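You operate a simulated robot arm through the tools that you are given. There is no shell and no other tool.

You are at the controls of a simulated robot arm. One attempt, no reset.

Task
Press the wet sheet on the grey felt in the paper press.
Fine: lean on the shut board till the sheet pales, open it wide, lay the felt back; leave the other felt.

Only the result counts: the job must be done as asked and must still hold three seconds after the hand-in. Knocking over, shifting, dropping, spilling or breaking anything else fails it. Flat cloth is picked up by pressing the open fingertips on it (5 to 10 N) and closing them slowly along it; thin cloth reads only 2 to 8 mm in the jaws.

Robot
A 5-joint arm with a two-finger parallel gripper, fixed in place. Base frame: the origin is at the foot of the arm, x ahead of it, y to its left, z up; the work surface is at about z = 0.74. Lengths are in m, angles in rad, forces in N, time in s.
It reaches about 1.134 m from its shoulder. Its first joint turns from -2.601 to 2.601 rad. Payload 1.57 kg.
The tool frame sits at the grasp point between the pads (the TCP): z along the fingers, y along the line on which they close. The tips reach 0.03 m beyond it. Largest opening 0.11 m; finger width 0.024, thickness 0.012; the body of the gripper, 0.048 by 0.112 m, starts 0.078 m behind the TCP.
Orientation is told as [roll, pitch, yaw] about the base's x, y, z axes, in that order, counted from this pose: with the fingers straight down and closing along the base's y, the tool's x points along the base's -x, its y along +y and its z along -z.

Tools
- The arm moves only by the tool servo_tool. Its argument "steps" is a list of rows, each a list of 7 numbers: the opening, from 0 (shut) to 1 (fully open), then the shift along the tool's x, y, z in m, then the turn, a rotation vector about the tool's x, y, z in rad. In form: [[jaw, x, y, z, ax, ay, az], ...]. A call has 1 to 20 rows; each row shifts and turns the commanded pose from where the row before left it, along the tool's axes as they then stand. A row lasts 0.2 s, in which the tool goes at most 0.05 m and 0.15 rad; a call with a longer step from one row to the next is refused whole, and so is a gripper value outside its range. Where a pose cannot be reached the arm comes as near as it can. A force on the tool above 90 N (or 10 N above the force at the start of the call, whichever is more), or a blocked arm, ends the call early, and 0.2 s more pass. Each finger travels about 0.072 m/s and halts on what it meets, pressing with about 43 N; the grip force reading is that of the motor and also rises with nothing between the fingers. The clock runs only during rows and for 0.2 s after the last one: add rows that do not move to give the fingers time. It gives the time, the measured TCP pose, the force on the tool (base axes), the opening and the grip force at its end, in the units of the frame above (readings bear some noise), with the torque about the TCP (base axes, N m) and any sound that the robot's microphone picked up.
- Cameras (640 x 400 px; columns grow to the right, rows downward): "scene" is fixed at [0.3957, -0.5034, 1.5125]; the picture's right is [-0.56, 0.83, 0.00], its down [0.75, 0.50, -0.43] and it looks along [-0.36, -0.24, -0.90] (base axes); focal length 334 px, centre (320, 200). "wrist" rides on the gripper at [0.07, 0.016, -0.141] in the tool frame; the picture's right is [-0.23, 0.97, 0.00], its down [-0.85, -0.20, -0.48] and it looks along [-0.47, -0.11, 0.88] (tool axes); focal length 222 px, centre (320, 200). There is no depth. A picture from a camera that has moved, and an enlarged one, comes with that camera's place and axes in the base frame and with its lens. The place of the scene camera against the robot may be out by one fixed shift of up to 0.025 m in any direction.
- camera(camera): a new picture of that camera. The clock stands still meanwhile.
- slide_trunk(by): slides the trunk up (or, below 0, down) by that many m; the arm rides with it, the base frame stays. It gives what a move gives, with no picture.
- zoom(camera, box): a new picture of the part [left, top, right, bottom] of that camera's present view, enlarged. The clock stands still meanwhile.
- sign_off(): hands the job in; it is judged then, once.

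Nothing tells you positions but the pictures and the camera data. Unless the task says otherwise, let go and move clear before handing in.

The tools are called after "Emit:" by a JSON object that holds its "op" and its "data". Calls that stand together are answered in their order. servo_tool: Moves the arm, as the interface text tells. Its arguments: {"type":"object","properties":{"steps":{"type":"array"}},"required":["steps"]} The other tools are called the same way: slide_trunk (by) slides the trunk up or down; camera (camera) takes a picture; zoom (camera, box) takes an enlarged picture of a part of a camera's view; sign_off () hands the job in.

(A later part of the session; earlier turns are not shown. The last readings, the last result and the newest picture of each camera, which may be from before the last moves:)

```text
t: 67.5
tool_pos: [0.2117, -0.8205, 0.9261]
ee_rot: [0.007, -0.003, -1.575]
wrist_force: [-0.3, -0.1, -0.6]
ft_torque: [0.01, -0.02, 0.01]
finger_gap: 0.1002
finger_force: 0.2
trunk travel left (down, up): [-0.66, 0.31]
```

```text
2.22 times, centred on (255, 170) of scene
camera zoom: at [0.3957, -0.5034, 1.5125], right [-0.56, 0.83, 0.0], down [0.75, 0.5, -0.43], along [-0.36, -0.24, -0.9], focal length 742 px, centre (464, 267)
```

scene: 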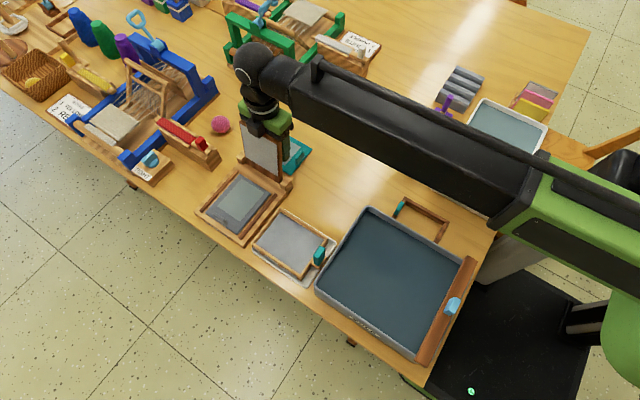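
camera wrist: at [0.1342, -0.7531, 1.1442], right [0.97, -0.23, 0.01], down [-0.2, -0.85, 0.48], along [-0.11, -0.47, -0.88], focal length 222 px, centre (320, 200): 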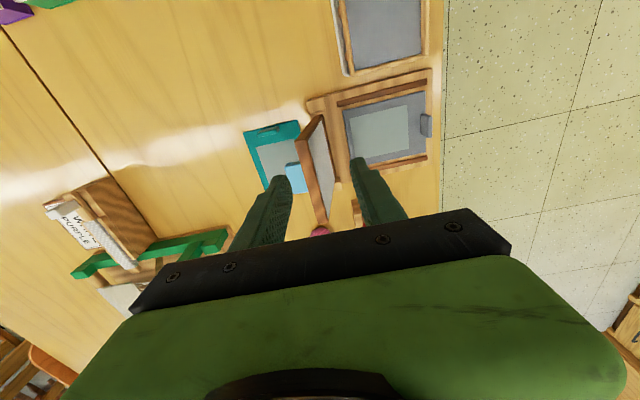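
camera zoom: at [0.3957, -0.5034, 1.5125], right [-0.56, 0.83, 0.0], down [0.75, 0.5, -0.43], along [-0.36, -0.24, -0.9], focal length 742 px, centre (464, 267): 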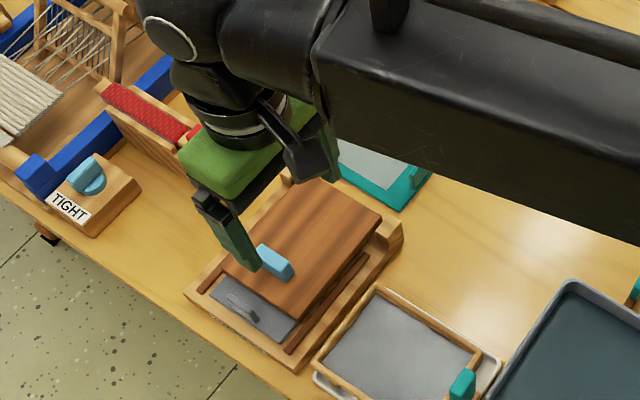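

The board is flat and shut, with the handle upright at about (0.227, −0.853). I'll close the fingers, centre over the handle, and press down with the trunk in small steps.

Emit:
{"op": "servo_tool", "data": {"steps": [[0.7, -0.016, 0.008, 0, 0, 0, 0], [0.5, -0.0165, 0.008, 0, 0, 0, 0], [0.3, 0, 0, 0, 0, 0, 0], [0.1, 0, 0, 0, 0, 0, 0], [0, 0, 0, 0, 0, 0, 0], [0, 0, 0, 0, 0, 0, 0], [0, 0, 0, 0, 0, 0, 0]]}}

Emit:
{"op": "slide_trunk", "data": {"by": -0.04}}

Emit:
{"op": "zoom", "data": {"camera": "wrist", "box": [200, 60, 480, 240]}}

Emit:
{"op": "zoom", "data": {"camera": "scene", "box": [180, 80, 330, 260]}}

```text
t: 69.2
tool_pos: [0.2272, -0.8523, 0.9256]
ee_rot: [0.003, -0.004, -1.573]
wrist_force: [-1.0, 0.5, 0.3]
ft_torque: [0.0, 0.01, 0.0]
finger_gap: 0.0
finger_force: 21.3
trunk travel left (down, up): [-0.66, 0.31]
```

```text
t: 70.0
tool_pos: [0.2264, -0.8529, 0.887]
ee_rot: [0.007, -0.001, -1.575]
wrist_force: [-0.6, 0.4, 0.3]
ft_torque: [0.02, -0.01, 0.02]
finger_gap: 0.0
finger_force: 21.6
trunk travel left (down, up): [-0.62, 0.35]
```

```text
2.22 times, centred on (340, 150) of wrist
camera zoom: at [0.2415, -0.7829, 1.0293], right [0.97, -0.23, 0.01], down [-0.2, -0.85, 0.48], along [-0.11, -0.47, -0.88], focal length 494 px, centre (276, 311)
```

zoom: 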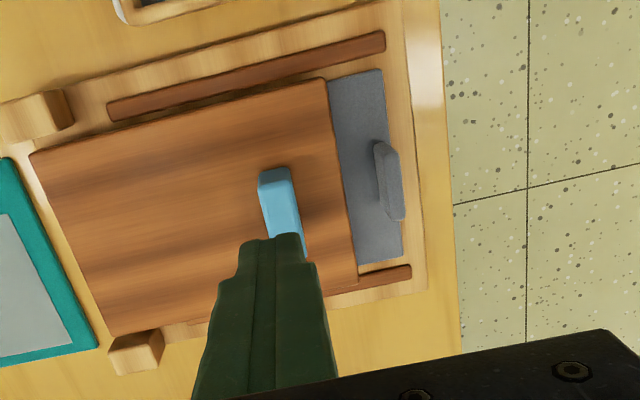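

```text
2.22 times, centred on (255, 170) of scene
camera zoom: at [0.3957, -0.5034, 1.5125], right [-0.56, 0.83, 0.0], down [0.75, 0.5, -0.43], along [-0.36, -0.24, -0.9], focal length 742 px, centre (464, 267)
```

zoom: 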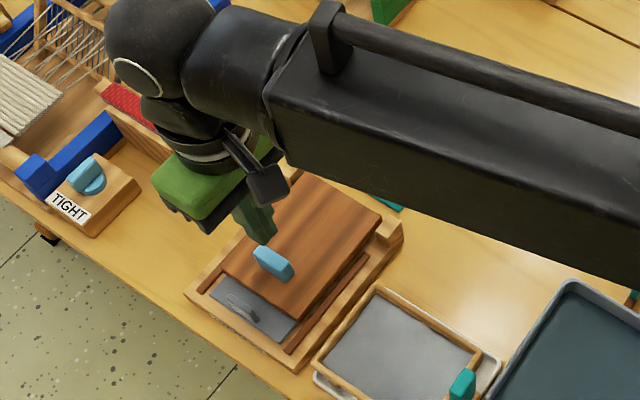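

The handle is centred nearer (0.2295, −0.856). I'll trim, then go down in steps, reading the force.

Emit:
{"op": "servo_tool", "data": {"steps": [[0, -0.0035, 0.003, 0, 0, 0, 0], [0, 0, 0, 0, 0, 0, 0]]}}

Emit:
{"op": "slide_trunk", "data": {"by": -0.02}}

Emit:
{"op": "zoom", "data": {"camera": "wrist", "box": [240, 100, 400, 220]}}

```text
t: 70.6
tool_pos: [0.2313, -0.8563, 0.8866]
ee_rot: [0.006, -0.003, -1.574]
wrist_force: [0.2, -0.2, 0.3]
ft_torque: [0.01, 0.0, 0.0]
finger_gap: 0.0
finger_force: 21.9
trunk travel left (down, up): [-0.62, 0.35]
```

```text
t: 71.2
tool_pos: [0.2302, -0.8559, 0.8663]
ee_rot: [0.005, -0.003, -1.575]
wrist_force: [-0.4, 0.3, -0.3]
ft_torque: [0.03, -0.04, -0.07]
finger_gap: 0.0001
finger_force: 21.3
trunk travel left (down, up): [-0.6, 0.37]
```

```text
3.33 times, centred on (320, 160) of wrist
camera zoom: at [0.2445, -0.7865, 1.0092], right [0.97, -0.23, 0.01], down [-0.2, -0.85, 0.48], along [-0.11, -0.47, -0.88], focal length 740 px, centre (320, 333)
```

zoom: 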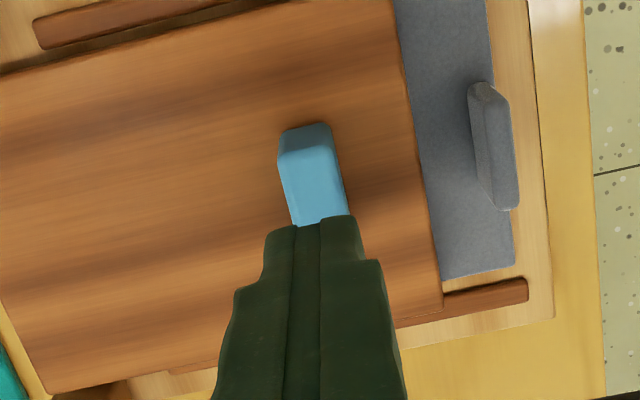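

The fingertips are centred over the handle. Going down in small steps.

Emit:
{"op": "slide_trunk", "data": {"by": -0.008}}

Emit:
{"op": "slide_trunk", "data": {"by": -0.004}}

```text
t: 71.8
tool_pos: [0.2297, -0.8569, 0.8585]
ee_rot: [0.005, -0.003, -1.574]
wrist_force: [0.2, 0.8, 0.0]
ft_torque: [0.01, -0.04, -0.01]
finger_gap: 0.0
finger_force: 21.7
trunk travel left (down, up): [-0.592, 0.378]
```

```text
t: 72.3
tool_pos: [0.231, -0.857, 0.8555]
ee_rot: [0.005, -0.003, -1.573]
wrist_force: [0.7, 0.4, 0.1]
ft_torque: [0.0, -0.01, 0.02]
finger_gap: 0.0
finger_force: 20.9
trunk travel left (down, up): [-0.588, 0.382]
```

Emit:
{"op": "slide_trunk", "data": {"by": -0.004}}

Emit:
{"op": "slide_trunk", "data": {"by": -0.003}}

```text
t: 72.9
tool_pos: [0.2314, -0.8572, 0.85]
ee_rot: [0.007, -0.003, -1.575]
wrist_force: [0.2, -0.2, 0.6]
ft_torque: [-0.01, 0.0, -0.02]
finger_gap: 0.0
finger_force: 21.6
trunk travel left (down, up): [-0.584, 0.386]
```

```text
t: 73.4
tool_pos: [0.2297, -0.8562, 0.8476]
ee_rot: [0.006, -0.004, -1.575]
wrist_force: [-0.1, -0.7, 0.0]
ft_torque: [-0.01, 0.01, 0.0]
finger_gap: 0.0001
finger_force: 21.3
trunk travel left (down, up): [-0.581, 0.389]
```

No contact yet at tip height 0.818; I'll continue in 3 mm steps.

Emit:
{"op": "slide_trunk", "data": {"by": -0.003}}

Emit:
{"op": "slide_trunk", "data": {"by": -0.003}}

Emit:
{"op": "zoom", "data": {"camera": "wrist", "box": [240, 100, 400, 220]}}

```text
t: 73.9
tool_pos: [0.2298, -0.8553, 0.8448]
ee_rot: [0.005, -0.004, -1.574]
wrist_force: [-0.1, 0.7, 0.2]
ft_torque: [0.01, -0.01, -0.01]
finger_gap: 0.0001
finger_force: 21.6
trunk travel left (down, up): [-0.578, 0.392]
```

```text
t: 74.4
tool_pos: [0.2295, -0.8549, 0.8429]
ee_rot: [0.006, -0.004, -1.575]
wrist_force: [0.0, 0.1, 0.6]
ft_torque: [0.0, -0.03, -0.01]
finger_gap: 0.0001
finger_force: 21.6
trunk travel left (down, up): [-0.575, 0.395]
```

```text
3.33 times, centred on (320, 160) of wrist
camera zoom: at [0.2445, -0.7865, 0.9842], right [0.97, -0.23, 0.01], down [-0.2, -0.85, 0.48], along [-0.11, -0.47, -0.88], focal length 740 px, centre (320, 333)
```

zoom: 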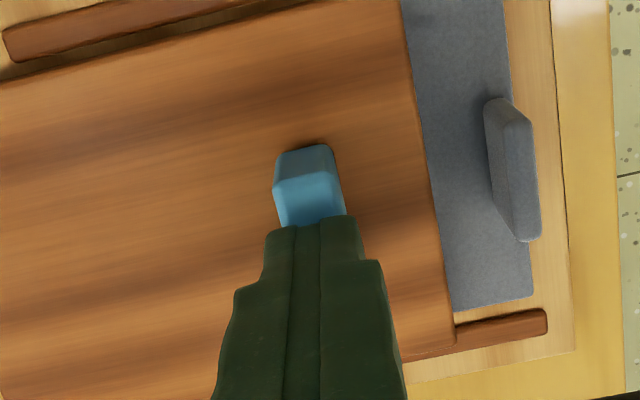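

Emit:
{"op": "slide_trunk", "data": {"by": -0.003}}

Emit:
{"op": "slide_trunk", "data": {"by": -0.002}}

```text
t: 75.0
tool_pos: [0.2307, -0.8566, 0.8395]
ee_rot: [0.005, -0.006, -1.575]
wrist_force: [3.2, -7.9, 19.3]
ft_torque: [-0.02, -0.03, 0.03]
finger_gap: 0.0
finger_force: 21.1
trunk travel left (down, up): [-0.572, 0.398]
```

```text
t: 75.5
tool_pos: [0.2297, -0.8561, 0.8392]
ee_rot: [0.006, -0.011, -1.575]
wrist_force: [7.6, -24.6, 51.9]
ft_torque: [-0.13, -0.12, -0.04]
finger_gap: 0.0002
finger_force: 21.2
trunk travel left (down, up): [-0.57, 0.4]
```

Contact: about 52 N on the board. I'll hold there for a few seconds.

Emit:
{"op": "servo_tool", "data": {"steps": [[0, 0, 0, 0, 0, 0, 0], [0, 0, 0, 0, 0, 0, 0], [0, 0, 0, 0, 0, 0, 0], [0, 0, 0, 0, 0, 0, 0], [0, 0, 0, 0, 0, 0, 0]]}}

Emit:
{"op": "zoom", "data": {"camera": "wrist", "box": [240, 60, 440, 220]}}

```text
t: 76.7
tool_pos: [0.2306, -0.8547, 0.8393]
ee_rot: [0.008, -0.013, -1.574]
wrist_force: [9.8, -24.8, 59.1]
ft_torque: [-0.11, -0.14, -0.08]
finger_gap: 0.0
finger_force: 20.7
trunk travel left (down, up): [-0.57, 0.4]
```

```text
2.50 times, centred on (340, 140) of wrist
camera zoom: at [0.2442, -0.7844, 0.9816], right [0.97, -0.23, 0.01], down [-0.21, -0.85, 0.49], along [-0.1, -0.48, -0.87], focal length 555 px, centre (270, 350)
```

zoom: 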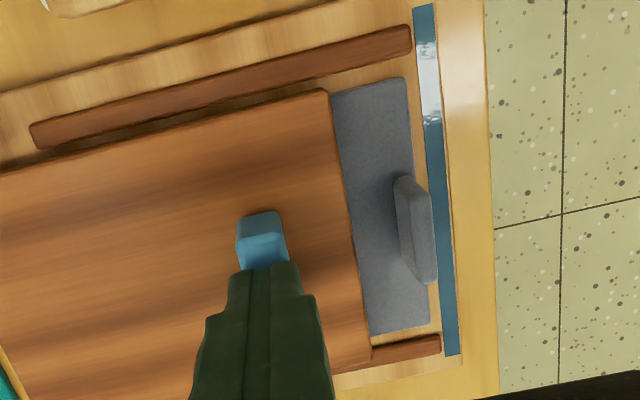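

Water is being squeezed into the front gutter, so the pressure is working. I'll keep leaning.

Emit:
{"op": "servo_tool", "data": {"steps": [[0, 0, 0, 0, 0, 0, 0], [0, 0, 0, 0, 0, 0, 0], [0, 0, 0, 0, 0, 0, 0], [0, 0, 0, 0, 0, 0, 0], [0, 0, 0, 0, 0, 0, 0], [0, 0, 0, 0, 0, 0, 0], [0, 0, 0, 0, 0, 0, 0], [0, 0, 0, 0, 0, 0, 0], [0, 0, 0, 0, 0, 0, 0], [0, 0, 0, 0, 0, 0, 0], [0, 0, 0, 0, 0, 0, 0], [0, 0, 0, 0, 0, 0, 0]]}}

Emit:
{"op": "zoom", "data": {"camera": "wrist", "box": [240, 60, 440, 220]}}

Emit:
{"op": "zoom", "data": {"camera": "scene", "box": [180, 120, 300, 260]}}

```text
t: 79.3
tool_pos: [0.2296, -0.8545, 0.8399]
ee_rot: [0.005, -0.008, -1.574]
wrist_force: [7.7, -21.5, 55.1]
ft_torque: [0.01, -0.17, -0.11]
finger_gap: 0.0001
finger_force: 21.2
trunk travel left (down, up): [-0.57, 0.4]
```

```text
2.50 times, centred on (340, 140) of wrist
camera zoom: at [0.2441, -0.7842, 0.9817], right [0.97, -0.23, 0.01], down [-0.21, -0.85, 0.49], along [-0.1, -0.47, -0.87], focal length 555 px, centre (270, 350)
```

zoom: 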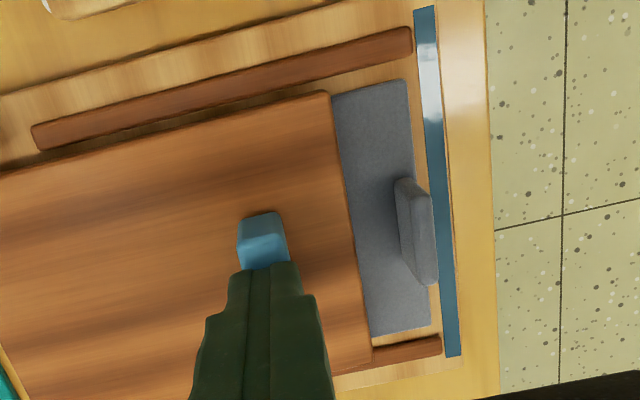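

```text
2.86 times, centred on (240, 190) of scene
camera zoom: at [0.3957, -0.5034, 1.5125], right [-0.56, 0.83, 0.0], down [0.75, 0.5, -0.43], along [-0.36, -0.24, -0.9], focal length 954 px, centre (549, 229)
```

zoom: 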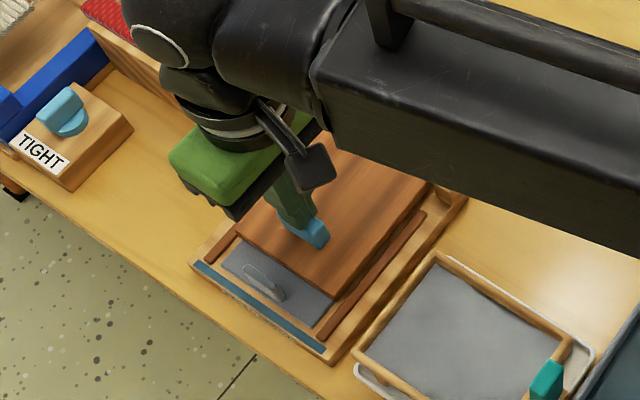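

The gutter is full along its length. I'll hold a few seconds longer to be sure, since the sheet itself is hidden.

Emit:
{"op": "servo_tool", "data": {"steps": [[0, 0, 0, 0, 0, 0, 0], [0, 0, 0, 0, 0, 0, 0], [0, 0, 0, 0, 0, 0, 0], [0, 0, 0, 0, 0, 0, 0], [0, 0, 0, 0, 0, 0, 0], [0, 0, 0, 0, 0, 0, 0], [0, 0, 0, 0, 0, 0, 0], [0, 0, 0, 0, 0, 0, 0], [0, 0, 0, 0, 0, 0, 0], [0, 0, 0, 0, 0, 0, 0], [0, 0, 0, 0, 0, 0, 0], [0, 0, 0, 0, 0, 0, 0], [0, 0, 0, 0, 0, 0, 0], [0, 0, 0, 0, 0, 0, 0], [0, 0, 0, 0, 0, 0, 0]]}}

Emit:
{"op": "zoom", "data": {"camera": "wrist", "box": [240, 60, 440, 220]}}

```text
t: 82.5
tool_pos: [0.2291, -0.8528, 0.8401]
ee_rot: [0.007, -0.009, -1.573]
wrist_force: [6.2, -19.0, 53.1]
ft_torque: [0.05, -0.12, -0.09]
finger_gap: 0.0
finger_force: 20.3
trunk travel left (down, up): [-0.57, 0.4]
```

```text
2.50 times, centred on (340, 140) of wrist
camera zoom: at [0.244, -0.7841, 0.9818], right [0.97, -0.23, 0.01], down [-0.21, -0.85, 0.48], along [-0.1, -0.47, -0.87], focal length 555 px, centre (270, 350)
```

zoom: 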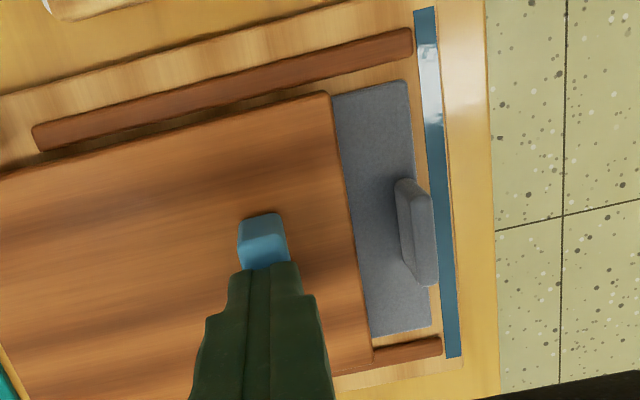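

I've leaned at about 55 N for 7 s. Now I'll raise off, and turn the jaws to close along y so that I can pinch the handle and have it pivot while I open the board.

Emit:
{"op": "slide_trunk", "data": {"by": 0.08}}

Emit:
{"op": "servo_tool", "data": {"steps": [[0.1, 0, 0, 0, 0, 0, -0.1309], [0.2, 0, 0, 0, 0, 0, -0.1309], [0.3, 0, 0, 0, 0, 0, -0.1309], [0.4, 0, 0, 0, 0, 0, -0.1309], [0.5, 0, 0, 0, 0, 0, -0.1309], [0.6, 0, 0, 0, 0, 0, -0.1309], [0.6, 0, 0, 0, 0, 0, -0.1309], [0.6, 0, 0, 0, 0, 0, -0.1309], [0.6, 0, 0, 0, 0, 0, -0.1309], [0.6, 0, 0, 0, 0, 0, -0.1309], [0.6, 0, 0, 0, 0, 0, -0.1309], [0.6, 0, 0, 0, 0, 0, -0.1309], [0.6, 0, 0, 0, 0, 0, 0]]}}

Emit:
{"op": "camera", "data": {"camera": "wrist"}}

Emit:
{"op": "zoom", "data": {"camera": "scene", "box": [180, 80, 330, 260]}}

```text
t: 83.7
tool_pos: [0.2292, -0.8555, 0.917]
ee_rot: [0.006, -0.004, -1.574]
wrist_force: [-0.5, 0.5, 0.5]
ft_torque: [0.04, -0.02, 0.0]
finger_gap: 0.0
finger_force: 21.1
trunk travel left (down, up): [-0.65, 0.32]
```

```text
t: 86.5
tool_pos: [0.2308, -0.8566, 0.9176]
ee_rot: [-0.004, -0.005, -0.001]
wrist_force: [0.0, 0.3, 0.6]
ft_torque: [0.01, 0.01, -0.02]
finger_gap: 0.0662
finger_force: 0.2
trunk travel left (down, up): [-0.65, 0.32]
```

```text
taken
camera wrist: at [0.1585, -0.8398, 1.059], right [0.23, 0.97, 0.0], down [0.85, -0.2, 0.48], along [0.47, -0.11, -0.88], focal length 222 px, centre (320, 200)
```

wrist: 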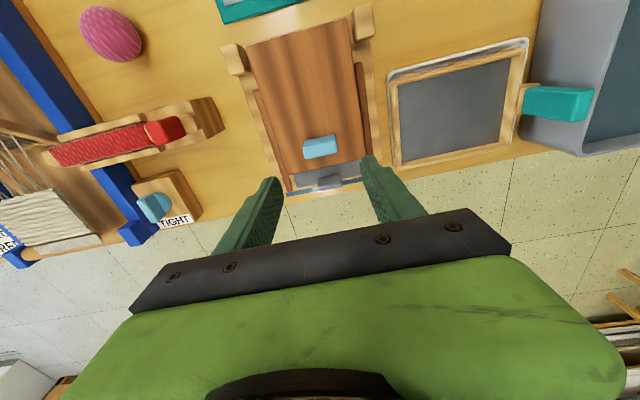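

```text
2.22 times, centred on (255, 170) of scene
camera zoom: at [0.3957, -0.5034, 1.5125], right [-0.56, 0.83, 0.0], down [0.75, 0.5, -0.43], along [-0.36, -0.24, -0.9], focal length 742 px, centre (464, 267)
```

zoom: 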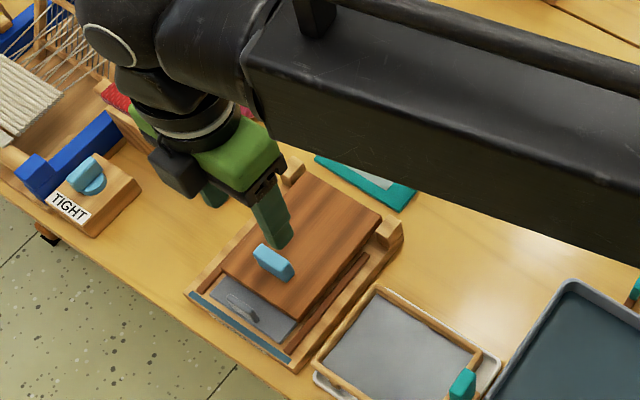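

The handle is centred near (0.228, −0.855) between the fingers. I'll trim and lower to flank it.

Emit:
{"op": "servo_tool", "data": {"steps": [[0.6, 0.004, 0.001, 0, 0, 0, 0], [0.6, 0, 0, 0, 0, 0, 0]]}}

Emit:
{"op": "slide_trunk", "data": {"by": -0.08}}

Emit:
{"op": "zoom", "data": {"camera": "wrist", "box": [230, 90, 430, 240]}}

```text
t: 87.0
tool_pos: [0.2256, -0.8553, 0.917]
ee_rot: [-0.005, -0.006, -0.004]
wrist_force: [-0.6, 0.1, -0.5]
ft_torque: [-0.01, 0.02, -0.02]
finger_gap: 0.0657
finger_force: 0.1
trunk travel left (down, up): [-0.65, 0.32]
```

```text
t: 88.2
tool_pos: [0.2263, -0.8558, 0.8368]
ee_rot: [-0.003, -0.005, -0.003]
wrist_force: [-0.1, 0.1, 0.7]
ft_torque: [-0.01, -0.01, 0.0]
finger_gap: 0.0659
finger_force: 0.0
trunk travel left (down, up): [-0.57, 0.4]
```

```text
2.67 times, centred on (330, 165) of wrist
camera zoom: at [0.1546, -0.8385, 0.979], right [0.23, 0.97, 0.0], down [0.85, -0.2, 0.48], along [0.47, -0.11, -0.88], focal length 592 px, centre (293, 293)
```

zoom: 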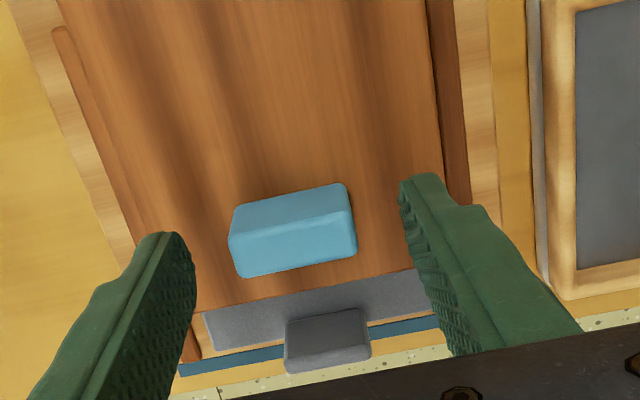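

Well flanked. I'll lower the remaining 1.6 cm and close gently.

Emit:
{"op": "slide_trunk", "data": {"by": -0.016}}

Emit:
{"op": "servo_tool", "data": {"steps": [[0.5, 0, 0, 0, 0, 0, 0], [0.42, 0, 0, 0, 0, 0, 0], [0.38, 0, 0, 0, 0, 0, 0], [0.35, 0, 0, 0, 0, 0, 0], [0.35, 0, 0, 0, 0, 0, 0]]}}

```text
t: 88.8
tool_pos: [0.2256, -0.8551, 0.8203]
ee_rot: [-0.004, -0.004, -0.003]
wrist_force: [-0.1, 0.6, -0.1]
ft_torque: [-0.02, 0.0, 0.03]
finger_gap: 0.066
finger_force: 0.0
trunk travel left (down, up): [-0.554, 0.416]
```

```text
t: 90.0
tool_pos: [0.2255, -0.8558, 0.8207]
ee_rot: [-0.004, -0.006, -0.004]
wrist_force: [-0.3, -4.3, 1.8]
ft_torque: [-0.06, -0.01, 0.0]
finger_gap: 0.0415
finger_force: 1.7
trunk travel left (down, up): [-0.554, 0.416]
```

Emit:
{"op": "servo_tool", "data": {"steps": [[0.35, 0, -0.001, 0, 0, 0, 0], [0.33, 0, 0, 0, 0, 0, 0], [0.33, 0, 0, 0, 0, 0, 0]]}}

```text
t: 90.8
tool_pos: [0.2264, -0.8569, 0.8212]
ee_rot: [-0.003, -0.006, -0.002]
wrist_force: [2.5, -5.6, 2.3]
ft_torque: [0.11, -0.01, 0.05]
finger_gap: 0.0397
finger_force: 41.5
trunk travel left (down, up): [-0.554, 0.416]
```

Gripped firmly with small side loads. I'll begin the opening arc, alternating trunk lifts with small −x moves.

Emit:
{"op": "slide_trunk", "data": {"by": 0.007}}

Emit:
{"op": "servo_tool", "data": {"steps": [[0.33, 0.003, 0, 0, 0, 0, 0], [0.33, 0, 0, 0, 0, 0, 0]]}}

Emit:
{"op": "zoom", "data": {"camera": "scene", "box": [180, 110, 300, 240]}}

```text
t: 91.4
tool_pos: [0.2241, -0.8557, 0.8271]
ee_rot: [-0.003, -0.003, -0.004]
wrist_force: [-6.8, 3.0, -9.9]
ft_torque: [0.65, -0.56, 0.53]
finger_gap: 0.0399
finger_force: 45.0
trunk travel left (down, up): [-0.561, 0.409]
```

```text
t: 92.0
tool_pos: [0.2237, -0.8563, 0.8278]
ee_rot: [-0.004, -0.006, -0.004]
wrist_force: [6.2, 1.6, -2.9]
ft_torque: [0.69, -0.56, -0.36]
finger_gap: 0.0397
finger_force: 45.1
trunk travel left (down, up): [-0.561, 0.409]
```

```text
3.08 times, centred on (240, 175) of scene
camera zoom: at [0.3957, -0.5034, 1.5125], right [-0.56, 0.83, 0.0], down [0.75, 0.5, -0.43], along [-0.36, -0.24, -0.9], focal length 1028 px, centre (566, 277)
```

zoom: 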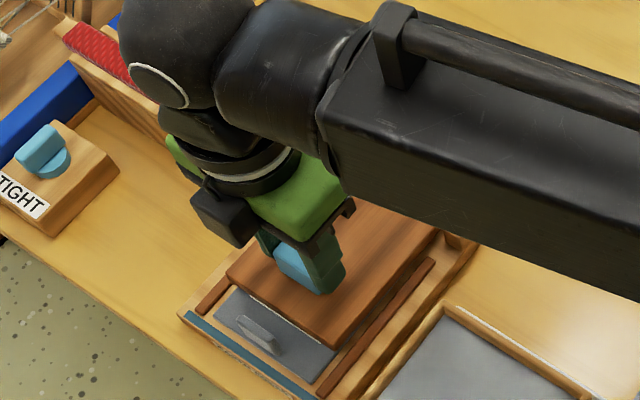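

The lid is lifting with low forces. Continuing.

Emit:
{"op": "slide_trunk", "data": {"by": 0.008}}

Emit:
{"op": "servo_tool", "data": {"steps": [[0.33, 0.003, 0, 0, 0, 0, 0], [0.33, 0, 0, 0, 0, 0, 0]]}}

Emit:
{"op": "slide_trunk", "data": {"by": 0.008}}

Emit:
{"op": "servo_tool", "data": {"steps": [[0.33, 0.0045, 0, 0, 0, 0, 0], [0.33, 0, 0, 0, 0, 0, 0]]}}

Emit:
{"op": "zoom", "data": {"camera": "scene", "box": [180, 110, 300, 240]}}

Emit:
{"op": "zoom", "data": {"camera": "wrist", "box": [230, 90, 430, 240]}}

```text
t: 92.6
tool_pos: [0.2216, -0.8559, 0.8355]
ee_rot: [-0.002, -0.002, -0.003]
wrist_force: [-0.9, 5.8, -6.1]
ft_torque: [0.87, -0.38, 0.41]
finger_gap: 0.04
finger_force: 44.9
trunk travel left (down, up): [-0.569, 0.401]
```

```text
t: 93.2
tool_pos: [0.222, -0.8555, 0.8356]
ee_rot: [-0.005, -0.008, 0.0]
wrist_force: [12.3, 0.9, 5.0]
ft_torque: [0.63, -0.18, -0.32]
finger_gap: 0.0398
finger_force: 44.7
trunk travel left (down, up): [-0.569, 0.401]
```

```text
t: 93.8
tool_pos: [0.2196, -0.8554, 0.8441]
ee_rot: [-0.003, -0.003, -0.004]
wrist_force: [-1.6, 7.2, -6.0]
ft_torque: [0.86, -0.4, 0.39]
finger_gap: 0.0396
finger_force: 44.7
trunk travel left (down, up): [-0.577, 0.393]
```

```text
t: 94.3
tool_pos: [0.2182, -0.8565, 0.8439]
ee_rot: [-0.006, -0.007, -0.001]
wrist_force: [18.7, -0.2, 6.4]
ft_torque: [0.4, -0.58, -0.36]
finger_gap: 0.0398
finger_force: 44.6
trunk travel left (down, up): [-0.577, 0.393]
```

```text
3.08 times, centred on (240, 175) of scene
camera zoom: at [0.3957, -0.5034, 1.5125], right [-0.56, 0.83, 0.0], down [0.75, 0.5, -0.43], along [-0.36, -0.24, -0.9], focal length 1028 px, centre (566, 277)
```

zoom: 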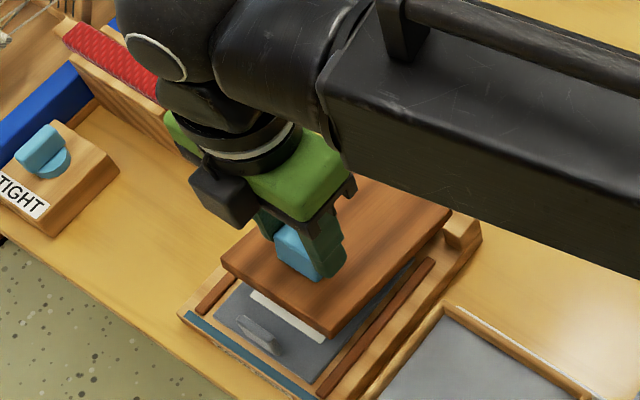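

```text
2.67 times, centred on (330, 165) of wrist
camera zoom: at [0.1464, -0.8393, 0.9861], right [0.23, 0.97, 0.0], down [0.85, -0.2, 0.49], along [0.47, -0.11, -0.87], focal length 592 px, centre (293, 293)
```

zoom: 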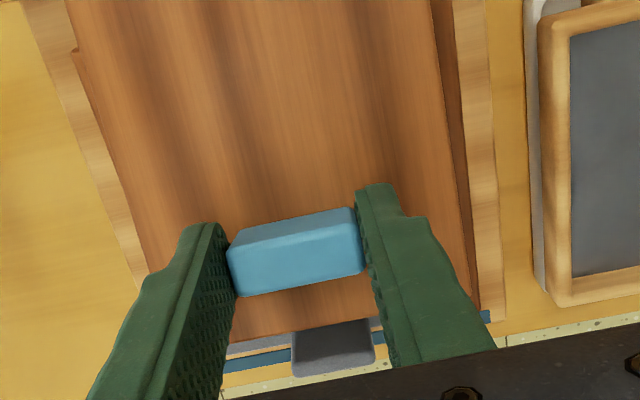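

The sheet now shows white beneath the rising board, so the pressing worked. I'll continue the arc with a slightly better fit: lift first, then smaller −x steps.

Emit:
{"op": "slide_trunk", "data": {"by": 0.012}}

Emit:
{"op": "servo_tool", "data": {"steps": [[0.33, 0.0025, 0, 0, 0, 0, 0], [0.33, 0.0025, 0, 0, 0, 0, 0], [0.33, 0, 0, 0, 0, 0, 0]]}}

Emit:
{"op": "slide_trunk", "data": {"by": 0.008}}

Emit:
{"op": "servo_tool", "data": {"steps": [[0.33, 0.0025, 0, 0, 0, 0, 0], [0.33, 0.0025, 0, 0, 0, 0, 0], [0.33, 0, 0, 0, 0, 0, 0]]}}

Emit:
{"op": "zoom", "data": {"camera": "scene", "box": [180, 110, 300, 240]}}

Emit:
{"op": "zoom", "data": {"camera": "wrist", "box": [230, 90, 430, 240]}}

```text
t: 95.0
tool_pos: [0.2116, -0.8573, 0.8555]
ee_rot: [-0.001, 0.0, -0.005]
wrist_force: [-10.0, 9.6, -10.5]
ft_torque: [0.69, -0.07, 0.39]
finger_gap: 0.0397
finger_force: 44.7
trunk travel left (down, up): [-0.589, 0.381]
```

```text
t: 95.8
tool_pos: [0.2109, -0.8563, 0.8563]
ee_rot: [-0.004, -0.007, -0.004]
wrist_force: [2.7, 4.7, 0.9]
ft_torque: [0.48, 0.03, -0.49]
finger_gap: 0.0399
finger_force: 44.4
trunk travel left (down, up): [-0.589, 0.381]
```

```text
t: 96.3
tool_pos: [0.2082, -0.8567, 0.8633]
ee_rot: [-0.002, -0.001, -0.004]
wrist_force: [-13.9, 14.0, -17.7]
ft_torque: [0.62, 0.0, 0.78]
finger_gap: 0.04
finger_force: 44.9
trunk travel left (down, up): [-0.597, 0.373]
```

```text
t: 97.1
tool_pos: [0.2082, -0.857, 0.8647]
ee_rot: [-0.004, -0.007, -0.001]
wrist_force: [6.1, 9.9, -4.9]
ft_torque: [0.7, -0.8, -0.41]
finger_gap: 0.0399
finger_force: 45.4
trunk travel left (down, up): [-0.597, 0.373]
```

```text
3.08 times, centred on (240, 175) of scene
camera zoom: at [0.3957, -0.5034, 1.5125], right [-0.56, 0.83, 0.0], down [0.75, 0.5, -0.43], along [-0.36, -0.24, -0.9], focal length 1028 px, centre (566, 277)
```

zoom: 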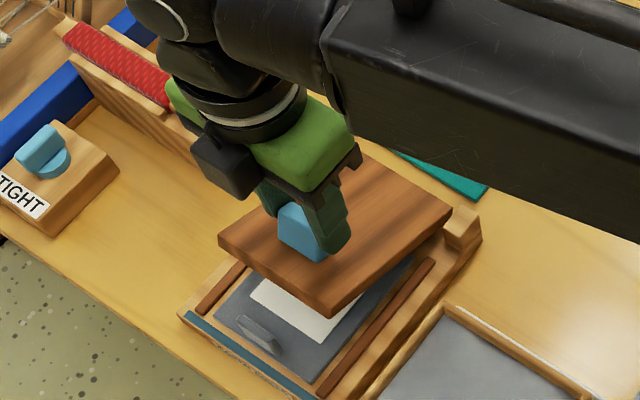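

```text
2.67 times, centred on (330, 165) of wrist
camera zoom: at [0.1352, -0.8394, 1.0061], right [0.23, 0.97, 0.0], down [0.85, -0.2, 0.49], along [0.47, -0.11, -0.87], focal length 592 px, centre (293, 293)
```

zoom: 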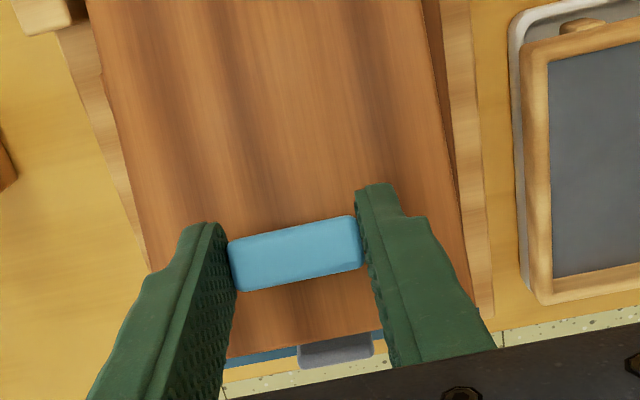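

The sheet is clearly white. Continuing to open.

Emit:
{"op": "slide_trunk", "data": {"by": 0.007}}

Emit:
{"op": "servo_tool", "data": {"steps": [[0.33, 0.003, 0, 0, 0, 0, 0], [0.33, 0.003, 0, 0, 0, 0, 0], [0.33, 0, 0, 0, 0, 0, 0]]}}

Emit:
{"op": "slide_trunk", "data": {"by": 0.007}}

Emit:
{"op": "servo_tool", "data": {"steps": [[0.33, 0.0035, 0, 0, 0, 0, 0], [0.33, 0.0035, 0, 0, 0, 0, 0], [0.33, 0, 0, 0, 0, 0, 0]]}}

Emit:
{"op": "zoom", "data": {"camera": "scene", "box": [180, 110, 300, 240]}}

Emit:
{"op": "zoom", "data": {"camera": "wrist", "box": [230, 90, 430, 240]}}

```text
t: 97.7
tool_pos: [0.2027, -0.856, 0.869]
ee_rot: [-0.003, -0.001, -0.004]
wrist_force: [-11.2, 17.3, -16.3]
ft_torque: [0.58, -0.24, 0.49]
finger_gap: 0.0399
finger_force: 45.4
trunk travel left (down, up): [-0.604, 0.366]
```

```text
t: 98.5
tool_pos: [0.2024, -0.8559, 0.8696]
ee_rot: [-0.005, -0.008, -0.003]
wrist_force: [15.1, 4.6, 3.2]
ft_torque: [0.57, -1.07, -0.38]
finger_gap: 0.0396
finger_force: 44.7
trunk travel left (down, up): [-0.604, 0.366]
```

```text
t: 99.0
tool_pos: [0.1965, -0.8558, 0.8781]
ee_rot: [-0.002, -0.001, -0.005]
wrist_force: [-6.9, 11.9, -14.3]
ft_torque: [0.56, -0.28, 0.51]
finger_gap: 0.0395
finger_force: 44.7
trunk travel left (down, up): [-0.611, 0.359]
```

```text
t: 99.8
tool_pos: [0.1974, -0.8556, 0.8777]
ee_rot: [-0.005, -0.007, -0.002]
wrist_force: [20.5, 1.3, 5.5]
ft_torque: [0.27, -1.66, -0.09]
finger_gap: 0.0399
finger_force: 45.2
trunk travel left (down, up): [-0.611, 0.359]
```

```text
3.08 times, centred on (240, 175) of scene
camera zoom: at [0.3957, -0.5034, 1.5125], right [-0.56, 0.83, 0.0], down [0.75, 0.5, -0.43], along [-0.36, -0.24, -0.9], focal length 1028 px, centre (566, 277)
```

zoom: 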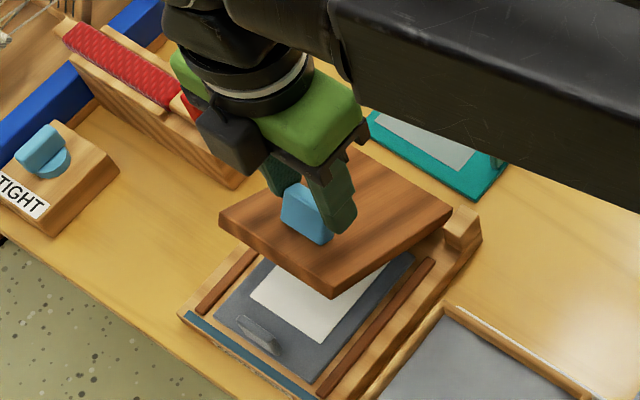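

```text
2.67 times, centred on (330, 165) of wrist
camera zoom: at [0.124, -0.8393, 1.0201], right [0.23, 0.97, 0.0], down [0.85, -0.2, 0.49], along [0.47, -0.11, -0.87], focal length 592 px, centre (293, 293)
```

zoom: 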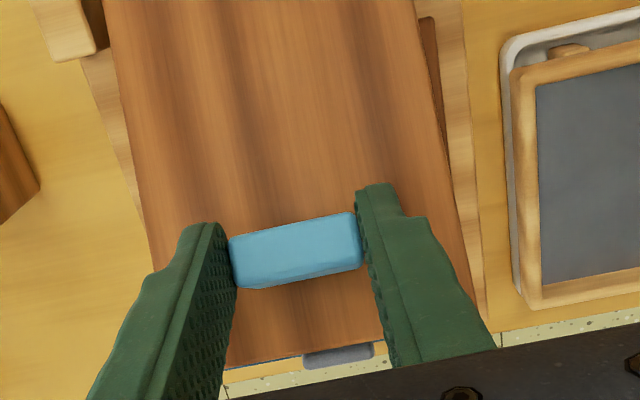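

Emit:
{"op": "slide_trunk", "data": {"by": 0.008}}

Emit:
{"op": "servo_tool", "data": {"steps": [[0.33, 0.003, 0, 0, 0, 0, 0], [0.33, 0.003, 0, 0, 0, 0, 0], [0.33, 0, 0, 0, 0, 0, 0]]}}

Emit:
{"op": "slide_trunk", "data": {"by": 0.007}}

Emit:
{"op": "servo_tool", "data": {"steps": [[0.33, 0.0035, 0, 0, 0, 0, 0], [0.33, 0.0035, 0, 0, 0, 0, 0], [0.33, 0, 0, 0, 0, 0, 0]]}}

Emit:
{"op": "zoom", "data": {"camera": "scene", "box": [180, 110, 300, 240]}}

Emit:
{"op": "zoom", "data": {"camera": "wrist", "box": [230, 90, 430, 240]}}

```text
t: 100.4
tool_pos: [0.1893, -0.8554, 0.8849]
ee_rot: [-0.001, 0.0, -0.004]
wrist_force: [-10.3, 13.9, -20.5]
ft_torque: [0.34, -0.14, 0.3]
finger_gap: 0.0397
finger_force: 44.9
trunk travel left (down, up): [-0.619, 0.351]
```

```text
t: 101.2
tool_pos: [0.1885, -0.8562, 0.8857]
ee_rot: [-0.003, -0.007, -0.002]
wrist_force: [4.6, 12.3, -12.4]
ft_torque: [0.45, -1.3, -0.17]
finger_gap: 0.0396
finger_force: 44.9
trunk travel left (down, up): [-0.619, 0.351]
```

```text
t: 101.8
tool_pos: [0.1866, -0.8566, 0.8928]
ee_rot: [-0.006, -0.005, -0.004]
wrist_force: [2.1, 5.4, 1.7]
ft_torque: [0.18, -0.02, 0.01]
finger_gap: 0.0413
finger_force: 3.1
trunk travel left (down, up): [-0.626, 0.344]
```

```text
t: 102.6
tool_pos: [0.1793, -0.8566, 0.8927]
ee_rot: [-0.004, -0.004, -0.004]
wrist_force: [0.8, 4.6, 1.1]
ft_torque: [0.15, -0.06, 0.09]
finger_gap: 0.0401
finger_force: 13.2
trunk travel left (down, up): [-0.626, 0.344]
```

```text
3.08 times, centred on (240, 175) of scene
camera zoom: at [0.3957, -0.5034, 1.5125], right [-0.56, 0.83, 0.0], down [0.75, 0.5, -0.43], along [-0.36, -0.24, -0.9], focal length 1028 px, centre (566, 277)
```

zoom: 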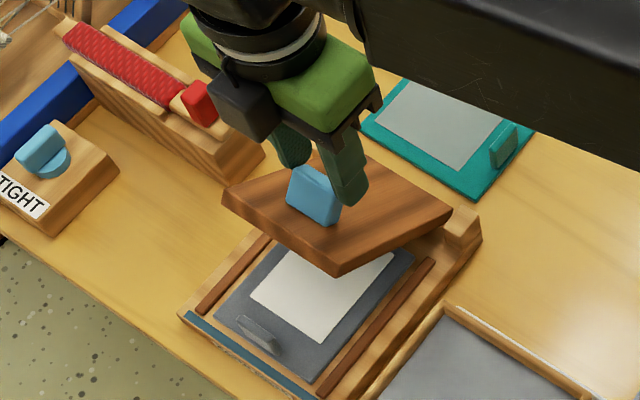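

```text
2.67 times, centred on (330, 165) of wrist
camera zoom: at [0.1076, -0.8394, 1.0353], right [0.23, 0.97, 0.0], down [0.85, -0.2, 0.48], along [0.47, -0.11, -0.88], focal length 592 px, centre (293, 293)
```

zoom: 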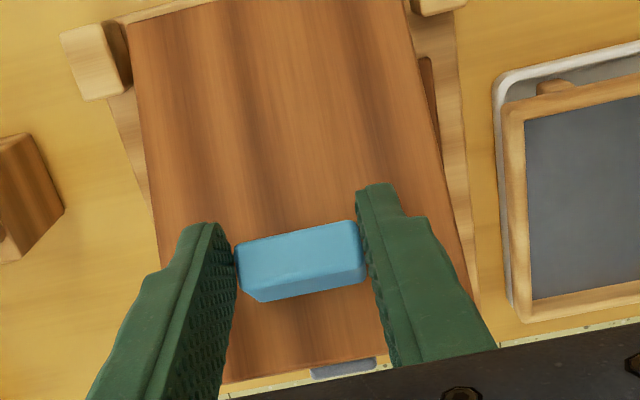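

The pads slipped a little outward on the handle because my path ran slightly outside the true arc, but the board is still held at about 40°. I'll firm up the grip and continue leading with −x moves so the fingers seat deeper.

Emit:
{"op": "servo_tool", "data": {"steps": [[0.31, 0.001, 0, 0, 0, 0, 0], [0.31, 0.001, 0, 0, 0, 0, 0], [0.31, 0.001, 0, 0, 0, 0, 0], [0.31, 0, 0, 0, 0, 0, 0]]}}

Emit:
{"op": "zoom", "data": {"camera": "wrist", "box": [230, 90, 430, 240]}}

Emit:
{"op": "zoom", "data": {"camera": "scene", "box": [200, 110, 280, 190]}}

```text
t: 103.6
tool_pos: [0.179, -0.8553, 0.8931]
ee_rot: [-0.005, -0.007, -0.002]
wrist_force: [18.7, -6.5, 13.3]
ft_torque: [-0.01, -1.45, -0.28]
finger_gap: 0.0399
finger_force: 44.9
trunk travel left (down, up): [-0.626, 0.344]
```

```text
2.67 times, centred on (330, 165) of wrist
camera zoom: at [0.107, -0.8392, 1.0352], right [0.23, 0.97, 0.0], down [0.85, -0.2, 0.49], along [0.47, -0.11, -0.87], focal length 592 px, centre (293, 293)
```

zoom: 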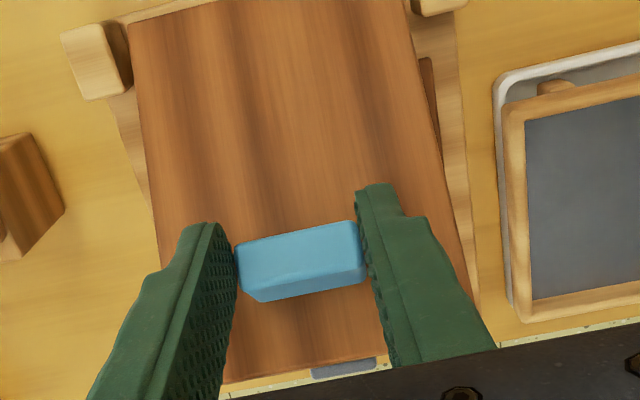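

```text
5.00 times, centred on (240, 150) of scene
camera zoom: at [0.3957, -0.5034, 1.5125], right [-0.56, 0.83, 0.0], down [0.75, 0.5, -0.43], along [-0.36, -0.24, -0.9], focal length 1670 px, centre (720, 450)
```

zoom: 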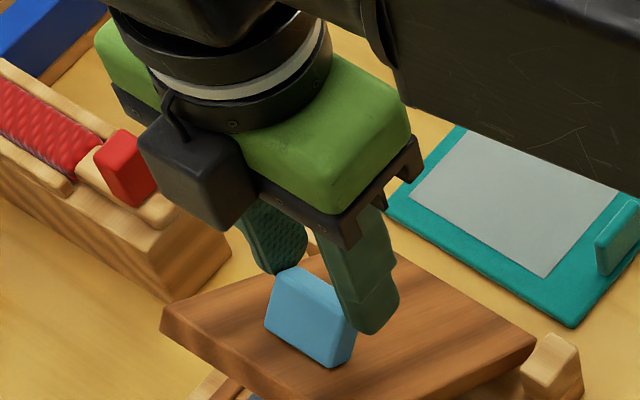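

The grip is firm again (45 N). Continuing with a small lift, then −x.

Emit:
{"op": "slide_trunk", "data": {"by": 0.004}}

Emit:
{"op": "servo_tool", "data": {"steps": [[0.31, 0.002, 0, 0, 0, 0, 0], [0.31, 0.002, 0, 0, 0, 0, 0], [0.31, 0, 0, 0, 0, 0, 0]]}}

Emit:
{"op": "slide_trunk", "data": {"by": 0.003}}

Emit:
{"op": "zoom", "data": {"camera": "scene", "box": [200, 110, 280, 190]}}

```text
t: 104.1
tool_pos: [0.1744, -0.8556, 0.8948]
ee_rot: [-0.005, -0.001, -0.004]
wrist_force: [3.3, 4.5, -14.1]
ft_torque: [0.07, -0.99, 0.42]
finger_gap: 0.0397
finger_force: 44.9
trunk travel left (down, up): [-0.63, 0.34]
```

```text
t: 104.9
tool_pos: [0.1736, -0.8555, 0.8967]
ee_rot: [-0.004, -0.004, -0.002]
wrist_force: [9.7, 7.4, -7.9]
ft_torque: [0.27, -1.47, 0.02]
finger_gap: 0.04
finger_force: 44.7
trunk travel left (down, up): [-0.63, 0.34]
```

```text
t: 105.4
tool_pos: [0.1699, -0.8546, 0.8997]
ee_rot: [-0.001, -0.002, -0.002]
wrist_force: [-5.2, 16.1, -24.2]
ft_torque: [0.37, -0.48, 0.5]
finger_gap: 0.04
finger_force: 45.6
trunk travel left (down, up): [-0.633, 0.337]
```

```text
5.00 times, centred on (240, 150) of scene
camera zoom: at [0.3957, -0.5034, 1.5125], right [-0.56, 0.83, 0.0], down [0.75, 0.5, -0.43], along [-0.36, -0.24, -0.9], focal length 1670 px, centre (720, 450)
```

zoom: 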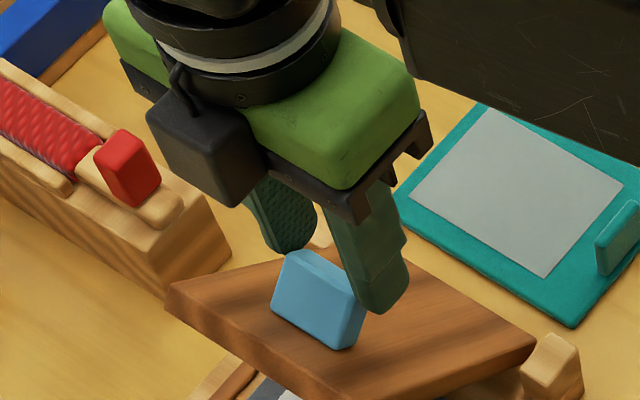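

The pull is inward and downward, so I need more −x per lift. I'll move −x only.

Emit:
{"op": "servo_tool", "data": {"steps": [[0.31, 0.002, 0, 0, 0, 0, 0], [0.31, 0.002, 0, 0, 0, 0, 0], [0.31, 0.002, 0, 0, 0, 0, 0], [0.31, 0, 0, 0, 0, 0, 0]]}}

```text
t: 106.4
tool_pos: [0.1689, -0.8555, 0.9002]
ee_rot: [-0.004, -0.007, -0.001]
wrist_force: [11.4, 10.2, -4.5]
ft_torque: [0.43, -1.58, 0.05]
finger_gap: 0.0399
finger_force: 44.5
trunk travel left (down, up): [-0.633, 0.337]
```

Emit:
{"op": "servo_tool", "data": {"steps": [[0.31, 0.002, 0, 0, 0, 0, 0], [0.31, 0.002, 0, 0, 0, 0, 0], [0.31, 0, 0, 0, 0, 0, 0]]}}

Emit:
{"op": "slide_trunk", "data": {"by": 0.002}}

Emit:
{"op": "zoom", "data": {"camera": "scene", "box": [200, 110, 280, 190]}}

```text
t: 107.2
tool_pos: [0.1633, -0.8556, 0.9019]
ee_rot: [-0.01, -0.008, -0.001]
wrist_force: [21.2, -9.8, 27.2]
ft_torque: [-0.18, -1.47, -0.09]
finger_gap: 0.0398
finger_force: 45.5
trunk travel left (down, up): [-0.633, 0.337]
```

```text
t: 107.7
tool_pos: [0.1628, -0.8564, 0.9022]
ee_rot: [-0.004, -0.007, -0.004]
wrist_force: [16.6, -8.2, 10.2]
ft_torque: [-0.22, -1.66, 0.02]
finger_gap: 0.0395
finger_force: 45.0
trunk travel left (down, up): [-0.635, 0.335]
```

```text
5.00 times, centred on (240, 150) of scene
camera zoom: at [0.3957, -0.5034, 1.5125], right [-0.56, 0.83, 0.0], down [0.75, 0.5, -0.43], along [-0.36, -0.24, -0.9], focal length 1670 px, centre (720, 450)
```

zoom: 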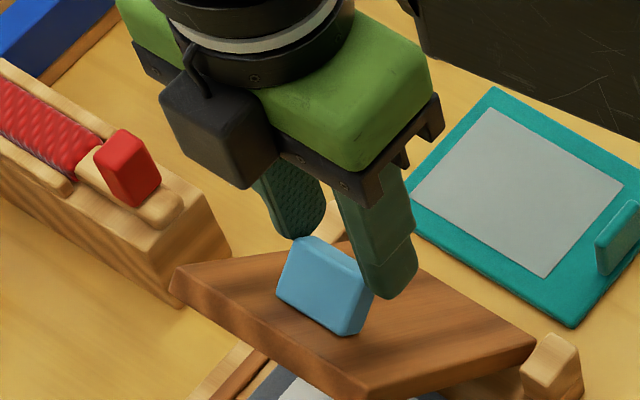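

Emit:
{"op": "slide_trunk", "data": {"by": 0.003}}

Emit:
{"op": "servo_tool", "data": {"steps": [[0.31, 0.0025, 0, 0, 0, 0, 0], [0.31, 0.0025, 0, 0, 0, 0, 0], [0.31, 0, 0, 0, 0, 0, 0]]}}

Emit:
{"op": "slide_trunk", "data": {"by": 0.003}}

Emit:
{"op": "zoom", "data": {"camera": "scene", "box": [200, 110, 280, 190]}}

Emit:
{"op": "zoom", "data": {"camera": "wrist", "box": [230, 90, 430, 240]}}

```text
t: 108.3
tool_pos: [0.1607, -0.8557, 0.9034]
ee_rot: [-0.001, -0.002, -0.002]
wrist_force: [0.0, 7.0, -22.8]
ft_torque: [0.01, -0.79, 0.29]
finger_gap: 0.0397
finger_force: 44.5
trunk travel left (down, up): [-0.638, 0.332]
```

```text
t: 109.1
tool_pos: [0.1584, -0.8567, 0.9032]
ee_rot: [-0.002, -0.006, -0.003]
wrist_force: [6.1, 13.9, -15.0]
ft_torque: [0.43, -1.26, 0.11]
finger_gap: 0.0399
finger_force: 45.0
trunk travel left (down, up): [-0.638, 0.332]
```

```text
t: 109.6
tool_pos: [0.1551, -0.8558, 0.9057]
ee_rot: [0.001, -0.002, -0.004]
wrist_force: [-7.6, 24.1, -33.6]
ft_torque: [0.25, 0.03, 0.53]
finger_gap: 0.0398
finger_force: 45.0
trunk travel left (down, up): [-0.641, 0.329]
```

```text
5.00 times, centred on (240, 150) of scene
camera zoom: at [0.3957, -0.5034, 1.5125], right [-0.56, 0.83, 0.0], down [0.75, 0.5, -0.43], along [-0.36, -0.24, -0.9], focal length 1670 px, centre (720, 450)
```

zoom: 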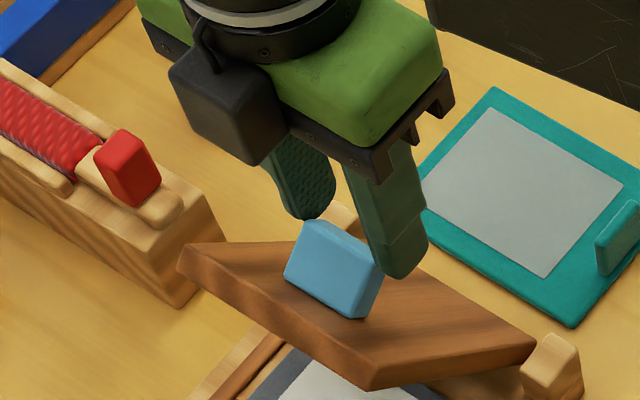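

```text
2.67 times, centred on (330, 165) of wrist
camera zoom: at [0.084, -0.84, 1.0492], right [0.23, 0.97, 0.0], down [0.85, -0.2, 0.48], along [0.47, -0.11, -0.88], focal length 592 px, centre (293, 293)
```

zoom: 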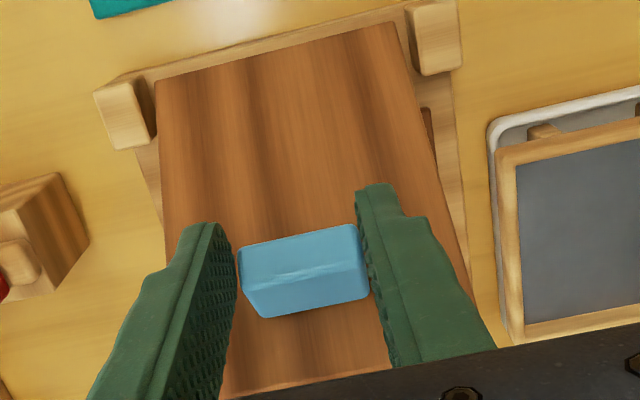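

The pads are near the handle's outer end, so I must avoid more lift. Only −x now.

Emit:
{"op": "servo_tool", "data": {"steps": [[0.31, 0.002, 0, 0, 0, 0, 0], [0.31, 0.002, 0, 0, 0, 0, 0], [0.31, 0.002, 0, 0, 0, 0, 0], [0.31, 0.002, 0, 0, 0, 0, 0], [0.31, 0, 0, 0, 0, 0, 0]]}}

```text
t: 110.8
tool_pos: [0.1512, -0.8568, 0.9087]
ee_rot: [-0.004, -0.007, -0.002]
wrist_force: [11.7, 10.6, -1.7]
ft_torque: [0.42, -1.58, 0.11]
finger_gap: 0.0398
finger_force: 45.0
trunk travel left (down, up): [-0.641, 0.329]
```

Emit:
{"op": "servo_tool", "data": {"steps": [[0.31, 0.002, 0, 0, 0, 0, 0], [0.31, 0.002, 0, 0, 0, 0, 0], [0.31, 0, 0, 0, 0, 0, 0]]}}

Emit:
{"op": "zoom", "data": {"camera": "scene", "box": [200, 110, 280, 190]}}

Emit:
{"op": "zoom", "data": {"camera": "wrist", "box": [230, 90, 430, 240]}}

```text
t: 111.6
tool_pos: [0.1463, -0.8549, 0.9092]
ee_rot: [-0.01, -0.007, -0.003]
wrist_force: [16.6, -7.9, 27.7]
ft_torque: [-0.17, -1.55, -0.06]
finger_gap: 0.0396
finger_force: 44.7
trunk travel left (down, up): [-0.641, 0.329]
```

```text
5.00 times, centred on (240, 150) of scene
camera zoom: at [0.3957, -0.5034, 1.5125], right [-0.56, 0.83, 0.0], down [0.75, 0.5, -0.43], along [-0.36, -0.24, -0.9], focal length 1670 px, centre (720, 450)
```

zoom: 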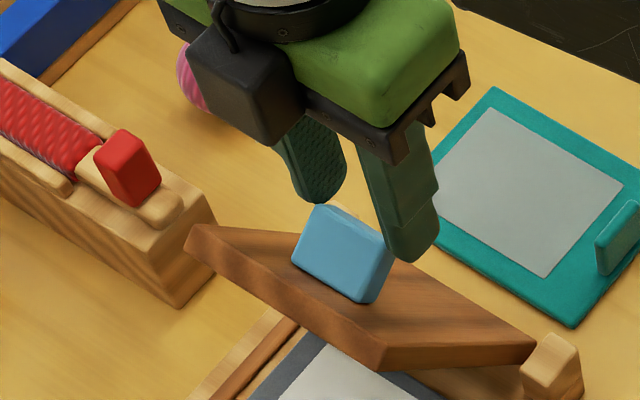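

```text
2.67 times, centred on (330, 165) of wrist
camera zoom: at [0.075, -0.8387, 1.0514], right [0.23, 0.97, -0.01], down [0.85, -0.2, 0.49], along [0.47, -0.12, -0.87], focal length 592 px, centre (293, 293)
```

zoom: 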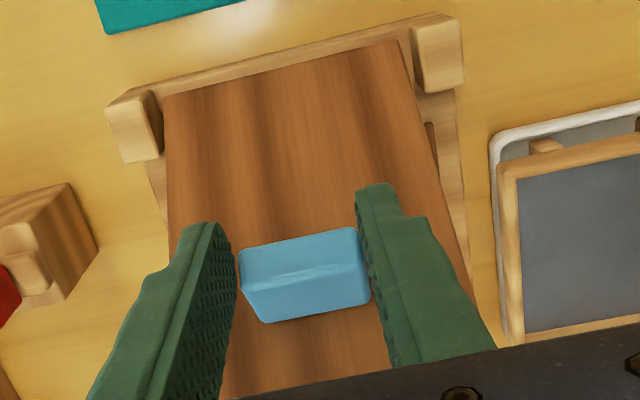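

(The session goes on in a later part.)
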